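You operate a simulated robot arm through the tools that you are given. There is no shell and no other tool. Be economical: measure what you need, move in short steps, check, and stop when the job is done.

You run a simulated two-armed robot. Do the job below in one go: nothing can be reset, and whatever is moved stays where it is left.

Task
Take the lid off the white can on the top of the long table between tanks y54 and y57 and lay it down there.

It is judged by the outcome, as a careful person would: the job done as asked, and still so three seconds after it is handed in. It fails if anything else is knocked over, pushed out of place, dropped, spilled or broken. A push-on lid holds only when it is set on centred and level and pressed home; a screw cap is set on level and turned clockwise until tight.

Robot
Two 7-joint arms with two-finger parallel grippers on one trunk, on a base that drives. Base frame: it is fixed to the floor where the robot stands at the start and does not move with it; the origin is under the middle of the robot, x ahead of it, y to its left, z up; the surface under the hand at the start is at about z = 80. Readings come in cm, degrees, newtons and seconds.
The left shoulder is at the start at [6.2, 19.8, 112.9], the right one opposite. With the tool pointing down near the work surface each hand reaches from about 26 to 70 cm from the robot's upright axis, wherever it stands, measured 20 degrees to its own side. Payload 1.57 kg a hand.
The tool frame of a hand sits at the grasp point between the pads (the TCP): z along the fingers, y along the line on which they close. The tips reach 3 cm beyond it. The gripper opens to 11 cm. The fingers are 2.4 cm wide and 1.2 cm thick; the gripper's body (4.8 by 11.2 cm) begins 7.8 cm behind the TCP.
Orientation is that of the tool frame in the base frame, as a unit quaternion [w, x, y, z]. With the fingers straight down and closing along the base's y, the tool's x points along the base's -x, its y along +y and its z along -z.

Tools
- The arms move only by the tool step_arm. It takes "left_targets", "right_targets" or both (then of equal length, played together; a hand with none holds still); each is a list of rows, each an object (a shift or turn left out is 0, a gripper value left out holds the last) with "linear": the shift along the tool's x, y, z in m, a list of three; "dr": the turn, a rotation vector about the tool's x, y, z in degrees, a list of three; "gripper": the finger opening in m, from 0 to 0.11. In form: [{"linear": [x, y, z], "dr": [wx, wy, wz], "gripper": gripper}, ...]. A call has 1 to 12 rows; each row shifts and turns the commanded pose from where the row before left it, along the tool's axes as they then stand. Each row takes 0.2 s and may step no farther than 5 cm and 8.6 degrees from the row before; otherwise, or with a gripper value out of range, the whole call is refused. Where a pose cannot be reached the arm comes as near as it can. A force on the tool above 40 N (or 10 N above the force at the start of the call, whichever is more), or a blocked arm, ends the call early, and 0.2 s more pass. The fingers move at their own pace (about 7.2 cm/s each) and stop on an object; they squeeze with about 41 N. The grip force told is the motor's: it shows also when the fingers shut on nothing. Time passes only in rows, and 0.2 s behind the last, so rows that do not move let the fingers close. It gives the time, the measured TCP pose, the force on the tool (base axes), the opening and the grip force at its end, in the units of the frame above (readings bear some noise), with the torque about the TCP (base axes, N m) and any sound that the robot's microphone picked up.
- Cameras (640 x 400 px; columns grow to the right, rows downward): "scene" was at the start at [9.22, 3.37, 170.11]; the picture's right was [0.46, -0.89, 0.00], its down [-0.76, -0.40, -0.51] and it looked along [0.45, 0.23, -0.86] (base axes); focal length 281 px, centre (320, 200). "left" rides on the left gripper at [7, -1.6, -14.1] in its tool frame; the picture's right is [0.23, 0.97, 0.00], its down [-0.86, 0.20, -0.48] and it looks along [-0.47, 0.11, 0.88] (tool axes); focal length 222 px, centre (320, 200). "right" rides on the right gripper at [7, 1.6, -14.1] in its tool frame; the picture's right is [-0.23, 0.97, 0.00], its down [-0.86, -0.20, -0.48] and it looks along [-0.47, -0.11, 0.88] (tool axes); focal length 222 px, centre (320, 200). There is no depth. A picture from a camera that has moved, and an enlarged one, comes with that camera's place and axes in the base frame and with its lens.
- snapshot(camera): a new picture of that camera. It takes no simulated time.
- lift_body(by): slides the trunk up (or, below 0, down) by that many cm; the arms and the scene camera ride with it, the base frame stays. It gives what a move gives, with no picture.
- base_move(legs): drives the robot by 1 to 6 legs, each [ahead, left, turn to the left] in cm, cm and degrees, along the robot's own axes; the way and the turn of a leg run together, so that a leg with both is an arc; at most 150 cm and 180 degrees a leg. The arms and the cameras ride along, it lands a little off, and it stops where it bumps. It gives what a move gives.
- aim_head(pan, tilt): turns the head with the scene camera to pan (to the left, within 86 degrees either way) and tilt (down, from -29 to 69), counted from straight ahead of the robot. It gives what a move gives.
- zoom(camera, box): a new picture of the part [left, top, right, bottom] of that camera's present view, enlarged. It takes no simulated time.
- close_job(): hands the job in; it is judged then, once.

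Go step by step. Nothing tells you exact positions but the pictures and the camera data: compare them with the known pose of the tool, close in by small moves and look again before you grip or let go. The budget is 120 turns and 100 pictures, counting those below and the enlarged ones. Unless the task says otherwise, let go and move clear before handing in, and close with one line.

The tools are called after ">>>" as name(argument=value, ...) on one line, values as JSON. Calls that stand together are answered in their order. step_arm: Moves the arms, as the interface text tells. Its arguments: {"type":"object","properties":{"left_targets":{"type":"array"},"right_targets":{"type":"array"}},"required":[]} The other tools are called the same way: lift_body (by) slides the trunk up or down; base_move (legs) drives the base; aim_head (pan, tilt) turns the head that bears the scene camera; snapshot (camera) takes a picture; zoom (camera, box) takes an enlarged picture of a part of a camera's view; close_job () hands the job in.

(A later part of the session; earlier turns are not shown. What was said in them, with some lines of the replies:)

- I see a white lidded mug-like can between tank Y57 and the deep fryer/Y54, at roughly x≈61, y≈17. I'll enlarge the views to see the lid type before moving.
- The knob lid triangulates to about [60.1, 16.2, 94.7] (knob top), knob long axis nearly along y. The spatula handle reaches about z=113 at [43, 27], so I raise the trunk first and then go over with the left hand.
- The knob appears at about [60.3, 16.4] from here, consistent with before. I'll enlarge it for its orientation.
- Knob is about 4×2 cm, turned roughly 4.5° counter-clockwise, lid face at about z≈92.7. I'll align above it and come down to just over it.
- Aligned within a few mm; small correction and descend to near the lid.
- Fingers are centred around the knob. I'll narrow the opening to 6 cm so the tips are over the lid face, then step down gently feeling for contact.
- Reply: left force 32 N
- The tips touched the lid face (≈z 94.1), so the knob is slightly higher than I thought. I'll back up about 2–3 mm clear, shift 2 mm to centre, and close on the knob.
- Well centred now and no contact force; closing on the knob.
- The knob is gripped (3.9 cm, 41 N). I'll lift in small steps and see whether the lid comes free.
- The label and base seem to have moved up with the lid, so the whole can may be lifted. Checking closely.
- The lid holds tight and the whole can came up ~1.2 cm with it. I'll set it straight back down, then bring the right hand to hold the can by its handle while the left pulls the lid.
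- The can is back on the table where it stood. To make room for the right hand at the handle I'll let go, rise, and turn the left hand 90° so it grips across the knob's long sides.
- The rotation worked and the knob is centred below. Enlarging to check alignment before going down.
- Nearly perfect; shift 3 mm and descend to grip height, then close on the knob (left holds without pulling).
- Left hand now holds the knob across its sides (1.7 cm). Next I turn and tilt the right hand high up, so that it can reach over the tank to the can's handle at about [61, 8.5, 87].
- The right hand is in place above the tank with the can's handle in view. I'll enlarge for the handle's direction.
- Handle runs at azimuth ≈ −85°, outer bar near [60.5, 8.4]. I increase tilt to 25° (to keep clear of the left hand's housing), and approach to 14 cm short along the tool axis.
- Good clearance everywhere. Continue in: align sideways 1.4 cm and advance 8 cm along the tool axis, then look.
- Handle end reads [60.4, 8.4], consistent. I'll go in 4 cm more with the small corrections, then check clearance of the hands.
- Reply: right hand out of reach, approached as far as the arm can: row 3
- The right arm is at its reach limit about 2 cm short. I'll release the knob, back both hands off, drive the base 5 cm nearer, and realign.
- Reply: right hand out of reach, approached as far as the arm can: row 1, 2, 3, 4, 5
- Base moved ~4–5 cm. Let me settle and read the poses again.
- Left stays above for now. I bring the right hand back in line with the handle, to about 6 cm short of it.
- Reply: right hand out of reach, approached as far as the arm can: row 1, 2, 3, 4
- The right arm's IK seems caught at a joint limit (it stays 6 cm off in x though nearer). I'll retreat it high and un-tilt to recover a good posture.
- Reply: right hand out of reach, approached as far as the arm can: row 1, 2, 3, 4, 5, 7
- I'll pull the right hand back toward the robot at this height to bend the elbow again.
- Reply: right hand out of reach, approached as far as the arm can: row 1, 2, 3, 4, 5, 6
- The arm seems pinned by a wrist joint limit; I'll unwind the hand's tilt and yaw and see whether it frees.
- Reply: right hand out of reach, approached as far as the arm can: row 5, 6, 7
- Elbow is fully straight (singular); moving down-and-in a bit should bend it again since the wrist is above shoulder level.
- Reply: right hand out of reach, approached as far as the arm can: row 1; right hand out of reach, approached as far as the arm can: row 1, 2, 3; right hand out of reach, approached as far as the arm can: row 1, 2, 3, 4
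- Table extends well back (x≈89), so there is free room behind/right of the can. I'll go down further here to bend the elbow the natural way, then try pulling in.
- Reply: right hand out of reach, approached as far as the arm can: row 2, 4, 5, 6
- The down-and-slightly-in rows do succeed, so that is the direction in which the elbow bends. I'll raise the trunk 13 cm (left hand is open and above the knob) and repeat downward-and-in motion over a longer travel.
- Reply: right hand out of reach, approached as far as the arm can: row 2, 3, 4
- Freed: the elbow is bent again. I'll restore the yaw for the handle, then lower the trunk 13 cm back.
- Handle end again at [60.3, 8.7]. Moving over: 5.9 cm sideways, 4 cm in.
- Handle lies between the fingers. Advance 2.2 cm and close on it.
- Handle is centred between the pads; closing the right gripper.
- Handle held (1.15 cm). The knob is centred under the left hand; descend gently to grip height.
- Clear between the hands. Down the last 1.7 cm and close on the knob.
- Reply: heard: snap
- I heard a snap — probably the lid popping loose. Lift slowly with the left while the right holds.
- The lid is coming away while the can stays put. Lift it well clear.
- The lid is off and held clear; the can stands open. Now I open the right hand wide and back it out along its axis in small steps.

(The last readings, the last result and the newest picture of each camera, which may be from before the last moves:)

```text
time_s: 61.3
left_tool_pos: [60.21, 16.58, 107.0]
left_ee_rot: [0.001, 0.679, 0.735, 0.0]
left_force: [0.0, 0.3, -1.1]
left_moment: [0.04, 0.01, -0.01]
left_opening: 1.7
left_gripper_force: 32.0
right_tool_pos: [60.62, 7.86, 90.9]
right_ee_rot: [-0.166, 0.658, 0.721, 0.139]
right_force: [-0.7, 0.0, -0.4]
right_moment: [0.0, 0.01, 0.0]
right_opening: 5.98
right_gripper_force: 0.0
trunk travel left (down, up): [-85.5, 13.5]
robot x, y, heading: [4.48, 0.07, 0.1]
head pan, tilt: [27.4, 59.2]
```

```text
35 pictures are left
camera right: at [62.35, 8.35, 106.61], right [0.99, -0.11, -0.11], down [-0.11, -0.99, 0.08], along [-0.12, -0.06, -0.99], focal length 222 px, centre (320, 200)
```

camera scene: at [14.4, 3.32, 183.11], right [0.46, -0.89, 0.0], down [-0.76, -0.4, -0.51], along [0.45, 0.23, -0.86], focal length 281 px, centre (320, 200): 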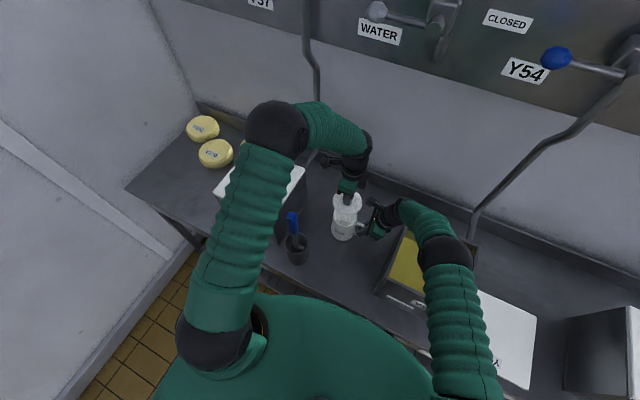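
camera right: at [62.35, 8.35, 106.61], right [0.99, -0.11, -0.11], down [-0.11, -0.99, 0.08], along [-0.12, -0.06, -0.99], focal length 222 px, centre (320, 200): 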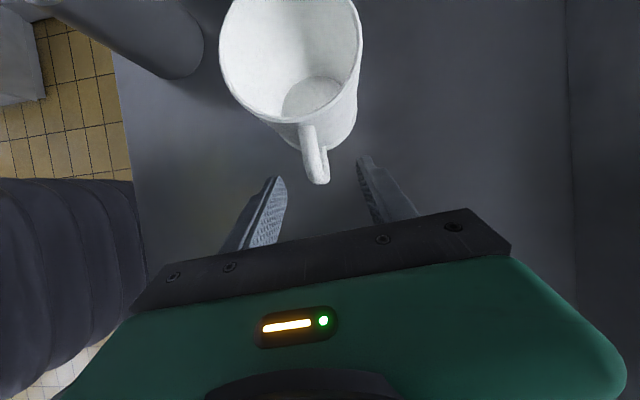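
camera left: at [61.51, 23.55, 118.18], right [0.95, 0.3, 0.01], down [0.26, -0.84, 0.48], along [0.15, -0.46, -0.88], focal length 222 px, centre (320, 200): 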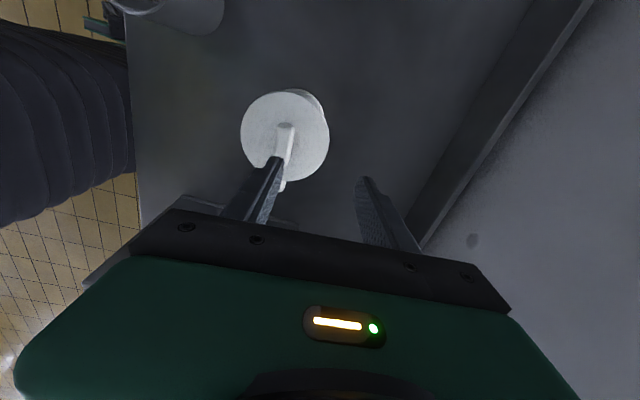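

Clean release, the can undisturbed. Retreat the right hand further, up and back over the tank.

>>> step_arm(right_targets=[{"linear": [0, 0, -0.03]}, {"linear": [0, 0, -0.03]}, {"linear": [0, 0, -0.03]}, {"linear": [0.0168, 0, -0.0363]}, {"linear": [0.0168, 0, -0.0363]}, {"linear": [0.0168, 0, -0.0363]}, {"linear": [0.0168, 0, -0.0363]}, {"linear": [-0.0133, -0.0415, -0.0052]}, {"linear": [-0.0133, -0.0415, -0.0052]}, {"linear": [-0.0133, -0.0415, -0.0052]}, {"linear": [-0.0133, -0.0415, -0.0052]}, {}])

>>> snapshot(camera="scene")

>>> snapshot(camera="left")

```text
time_s: 63.9
left_tool_pos: [60.11, 16.58, 106.9]
left_ee_rot: [0.0, 0.679, 0.734, 0.001]
left_force: [-1.3, -0.3, -1.7]
left_moment: [-0.01, -0.02, -0.03]
left_opening: 1.71
left_gripper_force: 31.9
right_tool_pos: [45.05, -3.38, 114.67]
right_ee_rot: [-0.166, 0.659, 0.721, 0.139]
right_force: [0.9, -0.3, -0.3]
right_moment: [-0.02, -0.01, 0.0]
right_opening: 6.01
right_gripper_force: 0.1
trunk travel left (down, up): [-85.5, 13.5]
robot x, y, heading: [5.16, 0.29, -0.1]
head pan, tilt: [27.4, 59.2]
```

```text
34 pictures are left
camera scene: at [14.32, 3.23, 183.11], right [0.46, -0.89, 0.0], down [-0.76, -0.4, -0.51], along [0.45, 0.24, -0.86], focal length 281 px, centre (320, 200)
```

scene: 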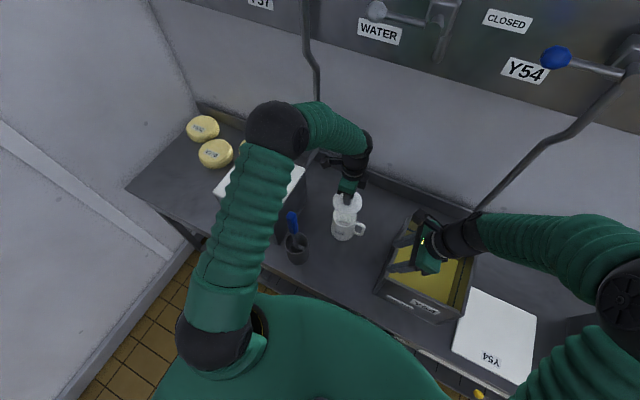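

```text
33 pictures are left
camera left: at [57.87, 23.4, 120.97], right [0.95, 0.3, 0.0], down [0.27, -0.84, 0.48], along [0.15, -0.46, -0.88], focal length 222 px, centre (320, 200)
```

left: 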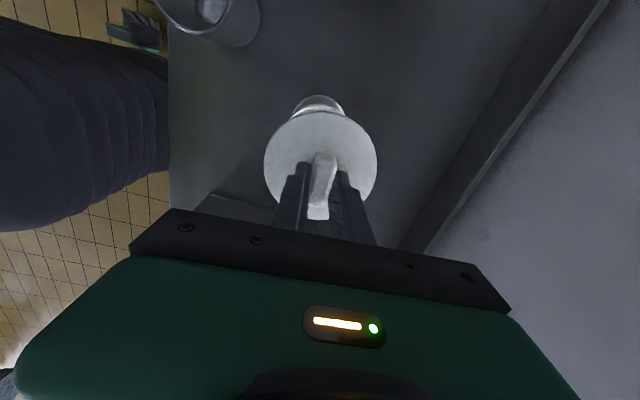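

Right hand is parked; I shift it a little further away and carry the lid to above a free spot in front-right of the can, about [49, 9].

>>> step_arm(left_targets=[{}, {}, {"linear": [-0.022, -0.0385, 0]}, {"linear": [-0.022, -0.0385, 0]}, {"linear": [-0.022, -0.0385, 0]}, {}], right_targets=[{"linear": [-0.0362, -0.0036, -0.0166]}, {"linear": [-0.0362, -0.0036, -0.0166]}, {}, {}, {}, {}])

>>> snapshot(camera="scene")

>>> snapshot(camera="left")

>>> snapshot(camera="right")

```text
time_s: 65.3
left_tool_pos: [48.98, 8.76, 106.96]
left_ee_rot: [0.0, 0.679, 0.734, 0.001]
left_force: [0.7, 0.3, -1.5]
left_moment: [-0.04, 0.04, -0.01]
left_opening: 1.7
left_gripper_force: 32.0
right_tool_pos: [45.37, -11.39, 114.77]
right_ee_rot: [-0.166, 0.659, 0.72, 0.139]
right_force: [-0.3, -0.1, 0.1]
right_moment: [0.01, -0.03, 0.01]
right_opening: 5.99
right_gripper_force: 0.0
trunk travel left (down, up): [-85.5, 13.5]
robot x, y, heading: [4.77, -0.31, 0.2]
head pan, tilt: [27.4, 59.2]
```

```text
32 pictures are left
camera scene: at [14.35, 3.04, 183.11], right [0.46, -0.89, 0.0], down [-0.76, -0.4, -0.51], along [0.45, 0.24, -0.86], focal length 281 px, centre (320, 200)
```

scene: 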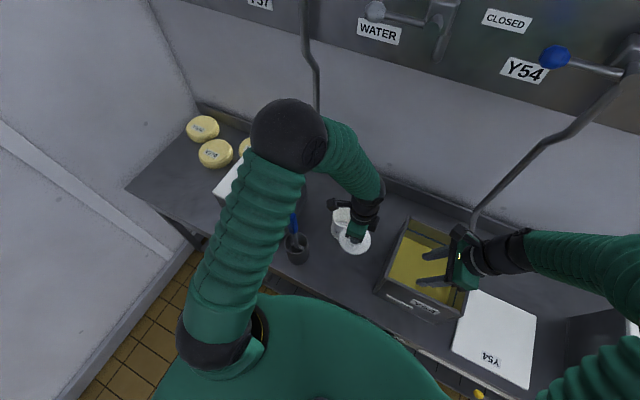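

```text
31 pictures are left
camera left: at [46.8, 15.71, 121.05], right [0.95, 0.3, 0.0], down [0.27, -0.84, 0.48], along [0.15, -0.45, -0.88], focal length 222 px, centre (320, 200)
```

left: 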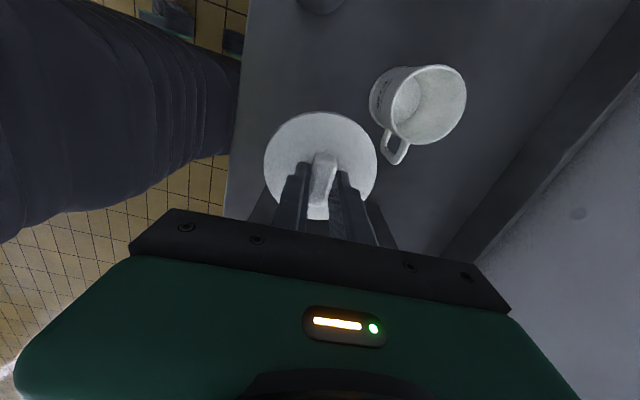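

```text
30 pictures are left
camera right: at [47.19, -10.84, 130.53], right [0.99, -0.11, -0.11], down [-0.11, -0.99, 0.08], along [-0.12, -0.06, -0.99], focal length 222 px, centre (320, 200)
```

right: 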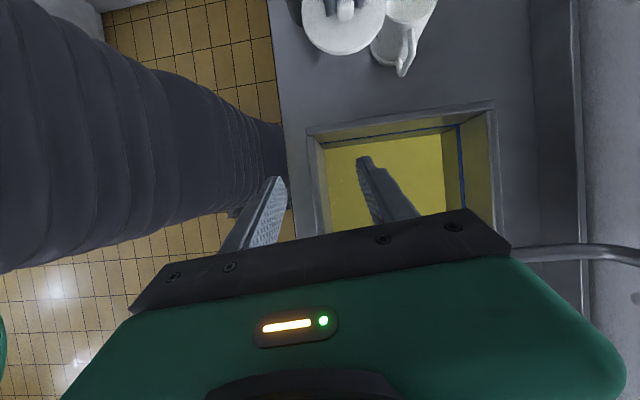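

Spot is clear (table edge x≈36, can ≥3 cm away). Lower to about 5 cm above the table, then check.

>>> step_arm(left_targets=[{"linear": [0, 0, 0.04]}, {"linear": [0, 0, 0.04]}, {"linear": [0, 0, 0.04]}, {"linear": [0, 0, 0.04]}, {}])

>>> snapshot(camera="scene")

>>> snapshot(camera="left")

```text
time_s: 66.5
left_tool_pos: [49.13, 8.81, 91.14]
left_ee_rot: [0.0, 0.679, 0.734, 0.001]
left_force: [0.2, 0.4, -0.5]
left_moment: [0.02, 0.03, -0.02]
left_opening: 1.71
left_gripper_force: 31.7
right_tool_pos: [45.38, -11.3, 114.75]
right_ee_rot: [-0.165, 0.659, 0.721, 0.139]
right_force: [-0.3, 0.2, -0.3]
right_moment: [-0.02, 0.02, 0.02]
right_opening: 5.97
right_gripper_force: 0.2
trunk travel left (down, up): [-85.5, 13.5]
robot x, y, heading: [4.85, -0.1, -0.1]
head pan, tilt: [27.4, 59.2]
```

```text
29 pictures are left
camera scene: at [14.34, 3.13, 183.11], right [0.46, -0.89, 0.0], down [-0.76, -0.4, -0.51], along [0.45, 0.24, -0.86], focal length 281 px, centre (320, 200)
```

scene: 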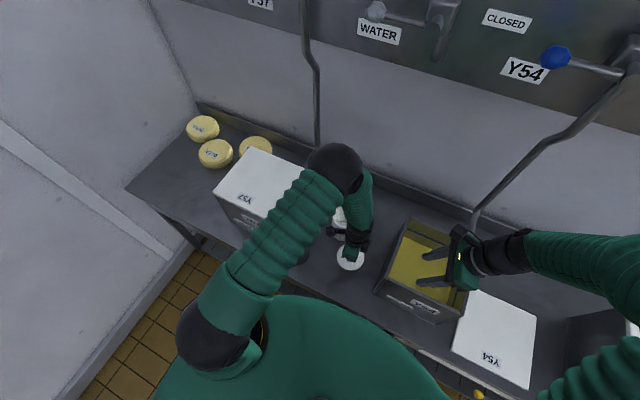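

```text
28 pictures are left
camera left: at [46.77, 15.72, 105.12], right [0.95, 0.3, 0.0], down [0.27, -0.84, 0.48], along [0.15, -0.46, -0.88], focal length 222 px, centre (320, 200)
```

left: 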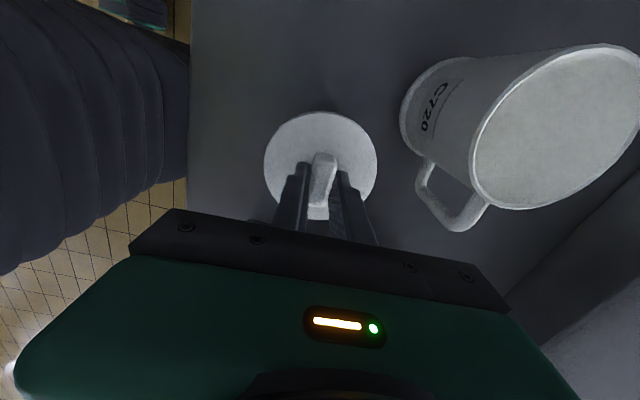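

Elbow is high (≈z 134) above the spatula, and the lid hangs level. Lower until it touches the table.

>>> step_arm(left_targets=[{"linear": [0, 0, 0.02]}, {"linear": [0, 0, 0.015]}, {}])

>>> step_arm(left_targets=[{"linear": [0, 0, 0.004]}, {"linear": [0, 0, 0.004]}, {"linear": [0, 0, 0.003]}, {}])

>>> snapshot(camera="left")

>>> snapshot(camera="scene")

```text
time_s: 67.3
left_tool_pos: [49.05, 8.96, 87.5]
left_ee_rot: [0.0, 0.678, 0.735, 0.001]
left_force: [0.2, 0.3, -0.9]
left_moment: [-0.01, -0.02, -0.02]
left_opening: 1.7
left_gripper_force: 31.9
right_tool_pos: [45.24, -11.37, 114.85]
right_ee_rot: [-0.166, 0.658, 0.721, 0.139]
right_force: [0.0, 0.4, -0.5]
right_moment: [0.01, -0.01, -0.01]
right_opening: 6.01
right_gripper_force: 0.1
trunk travel left (down, up): [-85.5, 13.5]
robot x, y, heading: [5.15, -0.08, -0.1]
head pan, tilt: [27.4, 59.2]
```

```text
time_s: 68.3
left_tool_pos: [49.12, 8.89, 86.34]
left_ee_rot: [0.001, 0.679, 0.734, 0.0]
left_force: [-0.1, 0.8, -0.8]
left_moment: [-0.05, 0.02, 0.04]
left_opening: 1.73
left_gripper_force: 32.2
right_tool_pos: [45.26, -11.34, 114.76]
right_ee_rot: [-0.166, 0.658, 0.721, 0.14]
right_force: [-0.2, -1.3, 0.4]
right_moment: [-0.02, -0.02, -0.02]
right_opening: 6.01
right_gripper_force: 0.2
trunk travel left (down, up): [-85.5, 13.5]
robot x, y, heading: [4.63, -0.28, -0.1]
head pan, tilt: [27.4, 59.2]
```

```text
27 pictures are left
camera left: at [46.89, 15.8, 100.45], right [0.95, 0.3, 0.0], down [0.27, -0.84, 0.48], along [0.15, -0.46, -0.88], focal length 222 px, centre (320, 200)
```

left: 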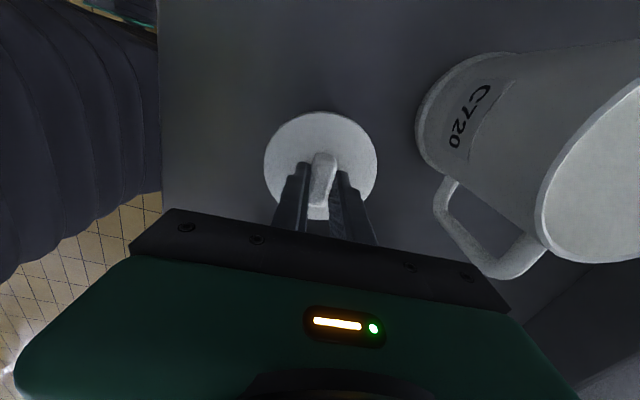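

```text
26 pictures are left
camera scene: at [14.35, 3.11, 183.11], right [0.46, -0.89, 0.0], down [-0.76, -0.4, -0.51], along [0.45, 0.24, -0.86], focal length 281 px, centre (320, 200)
```

scene: 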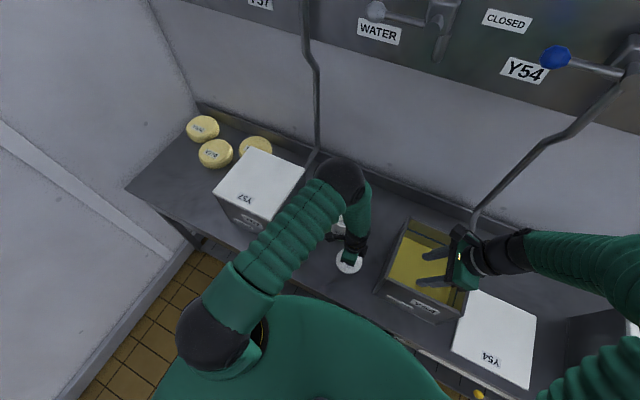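

No contact yet; continue in 3 mm steps.

>>> step_arm(left_targets=[{"linear": [0, 0, 0.003]}, {"linear": [0, 0, 0.003]}, {}])

>>> step_arm(left_targets=[{"linear": [0, 0, 0.003]}, {"linear": [0, 0, 0.003]}, {}])

```text
time_s: 69.1
left_tool_pos: [49.18, 8.98, 85.69]
left_ee_rot: [0.0, 0.679, 0.734, 0.001]
left_force: [-0.1, 0.3, 0.6]
left_moment: [-0.01, 0.03, 0.0]
left_opening: 1.7
left_gripper_force: 31.9
right_tool_pos: [45.36, -11.36, 114.88]
right_ee_rot: [-0.165, 0.659, 0.721, 0.139]
right_force: [0.2, 0.7, 0.4]
right_moment: [-0.02, -0.02, 0.02]
right_opening: 6.02
right_gripper_force: 0.1
trunk travel left (down, up): [-85.5, 13.5]
robot x, y, heading: [4.81, 0.06, 0.0]
head pan, tilt: [27.4, 59.2]
```

```text
time_s: 69.9
left_tool_pos: [49.1, 9.16, 85.23]
left_ee_rot: [0.001, 0.678, 0.735, 0.0]
left_force: [0.1, 0.0, 0.2]
left_moment: [0.0, 0.02, 0.01]
left_opening: 1.71
left_gripper_force: 32.4
right_tool_pos: [45.21, -11.41, 114.92]
right_ee_rot: [-0.166, 0.658, 0.721, 0.14]
right_force: [0.5, 0.4, -0.2]
right_moment: [-0.02, 0.02, -0.01]
right_opening: 6.01
right_gripper_force: 0.0
trunk travel left (down, up): [-85.5, 13.5]
robot x, y, heading: [5.07, 0.07, 0.1]
head pan, tilt: [27.4, 59.2]
```

>>> step_arm(left_targets=[{"linear": [0, 0, 0.003]}, {"linear": [0, 0, 0.002]}, {}])

>>> zoom(camera="left", box=[240, 90, 400, 240])

```text
time_s: 70.7
left_tool_pos: [49.01, 8.95, 84.71]
left_ee_rot: [0.0, 0.679, 0.735, 0.001]
left_force: [-0.2, 0.1, 0.0]
left_moment: [0.01, 0.01, 0.02]
left_opening: 1.69
left_gripper_force: 32.3
right_tool_pos: [45.27, -11.28, 114.79]
right_ee_rot: [-0.166, 0.658, 0.721, 0.139]
right_force: [0.7, -0.5, 0.0]
right_moment: [-0.03, 0.02, 0.01]
right_opening: 5.99
right_gripper_force: 0.1
trunk travel left (down, up): [-85.5, 13.5]
robot x, y, heading: [5.2, -0.04, 0.1]
head pan, tilt: [27.4, 59.2]
```

```text
2.67 times, centred on (320, 165) of left
camera zoom: at [46.89, 15.8, 98.75], right [0.95, 0.3, 0.0], down [0.27, -0.84, 0.48], along [0.15, -0.46, -0.88], focal length 592 px, centre (320, 293)
```

zoom: 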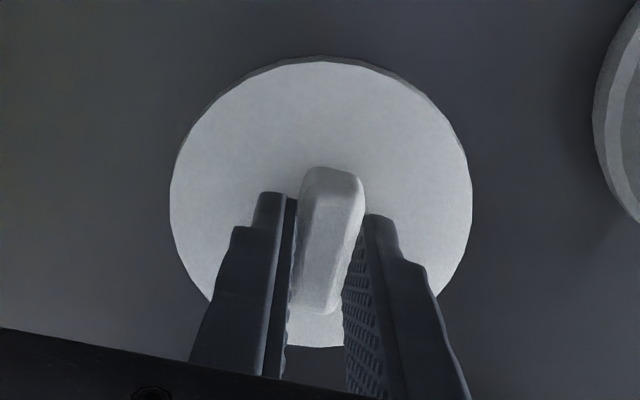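

>>> step_arm(left_targets=[{"linear": [0, 0, 0.002]}, {"linear": [0, 0, 0.002]}, {}])

>>> step_arm(left_targets=[{"linear": [0, 0, 0.002]}, {"linear": [0, 0, 0.001]}, {}])

```text
time_s: 71.5
left_tool_pos: [49.21, 8.95, 84.25]
left_ee_rot: [0.0, 0.679, 0.734, 0.001]
left_force: [-0.1, 0.8, 6.6]
left_moment: [-0.29, 0.09, -0.02]
left_opening: 1.71
left_gripper_force: 31.9
right_tool_pos: [45.13, -11.31, 114.9]
right_ee_rot: [-0.165, 0.659, 0.72, 0.14]
right_force: [0.1, -0.8, 0.3]
right_moment: [-0.05, -0.03, 0.03]
right_opening: 6.02
right_gripper_force: 0.1
trunk travel left (down, up): [-85.5, 13.5]
robot x, y, heading: [5.2, -0.47, 0.1]
head pan, tilt: [27.4, 59.2]
```

```text
time_s: 72.3
left_tool_pos: [49.2, 9.01, 84.0]
left_ee_rot: [0.002, 0.679, 0.734, 0.002]
left_force: [4.3, 3.6, 39.7]
left_moment: [0.12, 0.06, 0.07]
left_opening: 1.73
left_gripper_force: 31.8
right_tool_pos: [45.15, -11.28, 114.84]
right_ee_rot: [-0.165, 0.658, 0.721, 0.14]
right_force: [-0.7, 0.2, 0.2]
right_moment: [0.0, 0.03, 0.01]
right_opening: 6.01
right_gripper_force: 0.0
trunk travel left (down, up): [-85.5, 13.5]
robot x, y, heading: [5.04, -0.24, 0.2]
head pan, tilt: [27.4, 59.2]
```

Firm contact with the table at z≈84.1. I ease the pressure off, release, and rise straight up.

>>> step_arm(left_targets=[{"linear": [0, 0, -0.003]}, {}, {"gripper": 0.05}, {}, {}, {}])

>>> step_arm(left_targets=[{"linear": [0, 0, -0.01]}, {"linear": [0, 0, -0.02]}, {"linear": [0, 0, -0.03]}, {"linear": [0, 0, -0.04]}, {"linear": [0, 0, -0.04]}, {"linear": [0, 0, -0.04]}, {"linear": [0, 0, -0.04]}, {}])

>>> snapshot(camera="left")

>>> snapshot(camera="scene")

```text
time_s: 73.7
left_tool_pos: [49.05, 9.09, 84.28]
left_ee_rot: [0.0, 0.679, 0.734, 0.001]
left_force: [-0.4, -0.1, 0.5]
left_moment: [0.02, 0.0, -0.04]
left_opening: 5.0
left_gripper_force: 0.1
right_tool_pos: [45.25, -11.27, 114.87]
right_ee_rot: [-0.166, 0.659, 0.721, 0.139]
right_force: [-0.5, 0.2, 0.2]
right_moment: [0.02, 0.02, -0.01]
right_opening: 6.0
right_gripper_force: 0.0
trunk travel left (down, up): [-85.5, 13.5]
robot x, y, heading: [5.13, -0.26, -0.2]
head pan, tilt: [27.4, 59.2]
```

```text
time_s: 75.5
left_tool_pos: [48.92, 8.97, 106.01]
left_ee_rot: [0.001, 0.68, 0.734, 0.001]
left_force: [0.6, -0.3, 0.1]
left_moment: [-0.03, 0.0, 0.02]
left_opening: 5.02
left_gripper_force: 0.1
right_tool_pos: [45.26, -11.3, 114.9]
right_ee_rot: [-0.165, 0.659, 0.721, 0.14]
right_force: [0.5, 0.4, 0.0]
right_moment: [0.01, 0.0, -0.02]
right_opening: 5.99
right_gripper_force: 0.0
trunk travel left (down, up): [-85.5, 13.5]
robot x, y, heading: [4.71, -0.03, -0.1]
head pan, tilt: [27.4, 59.2]
```

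```text
24 pictures are left
camera left: at [46.84, 15.86, 120.17], right [0.95, 0.3, 0.0], down [0.26, -0.84, 0.48], along [0.15, -0.46, -0.88], focal length 222 px, centre (320, 200)
```

left: 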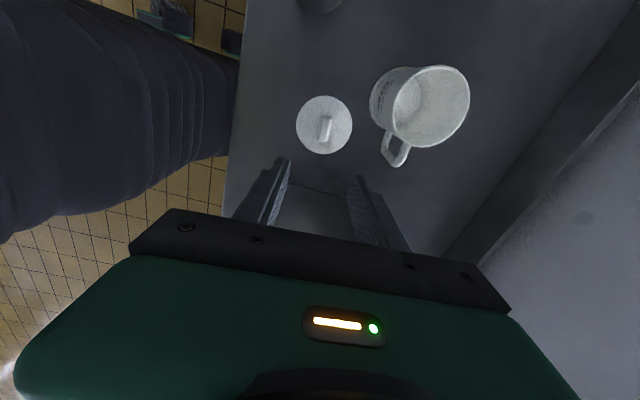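

```text
23 pictures are left
camera scene: at [14.27, 3.16, 183.12], right [0.46, -0.89, 0.0], down [-0.76, -0.4, -0.51], along [0.45, 0.24, -0.86], focal length 281 px, centre (320, 200)
```

scene: 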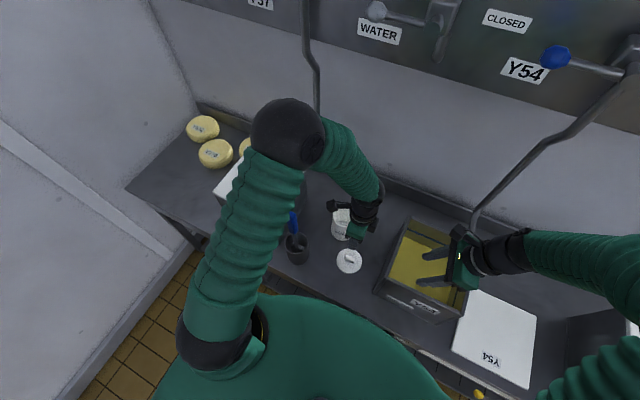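

The lid lies flat on the table beside the upright open can, the spatula cup and tanks are undisturbed, and both hands are clear. Handing in.

>>> close_job()

```text
The job is handed in.
```

The lid is off the white can (C720) and lies flat on the table top beside it, between tanks Y54 and Y57. The can is upright and open in about the spot where it stood. On the first try the lid held and the whole can rose about 1 cm. I set it back down and held it by the handle to free the lid. In the last pictures nothing else looks moved, and both hands are clear.
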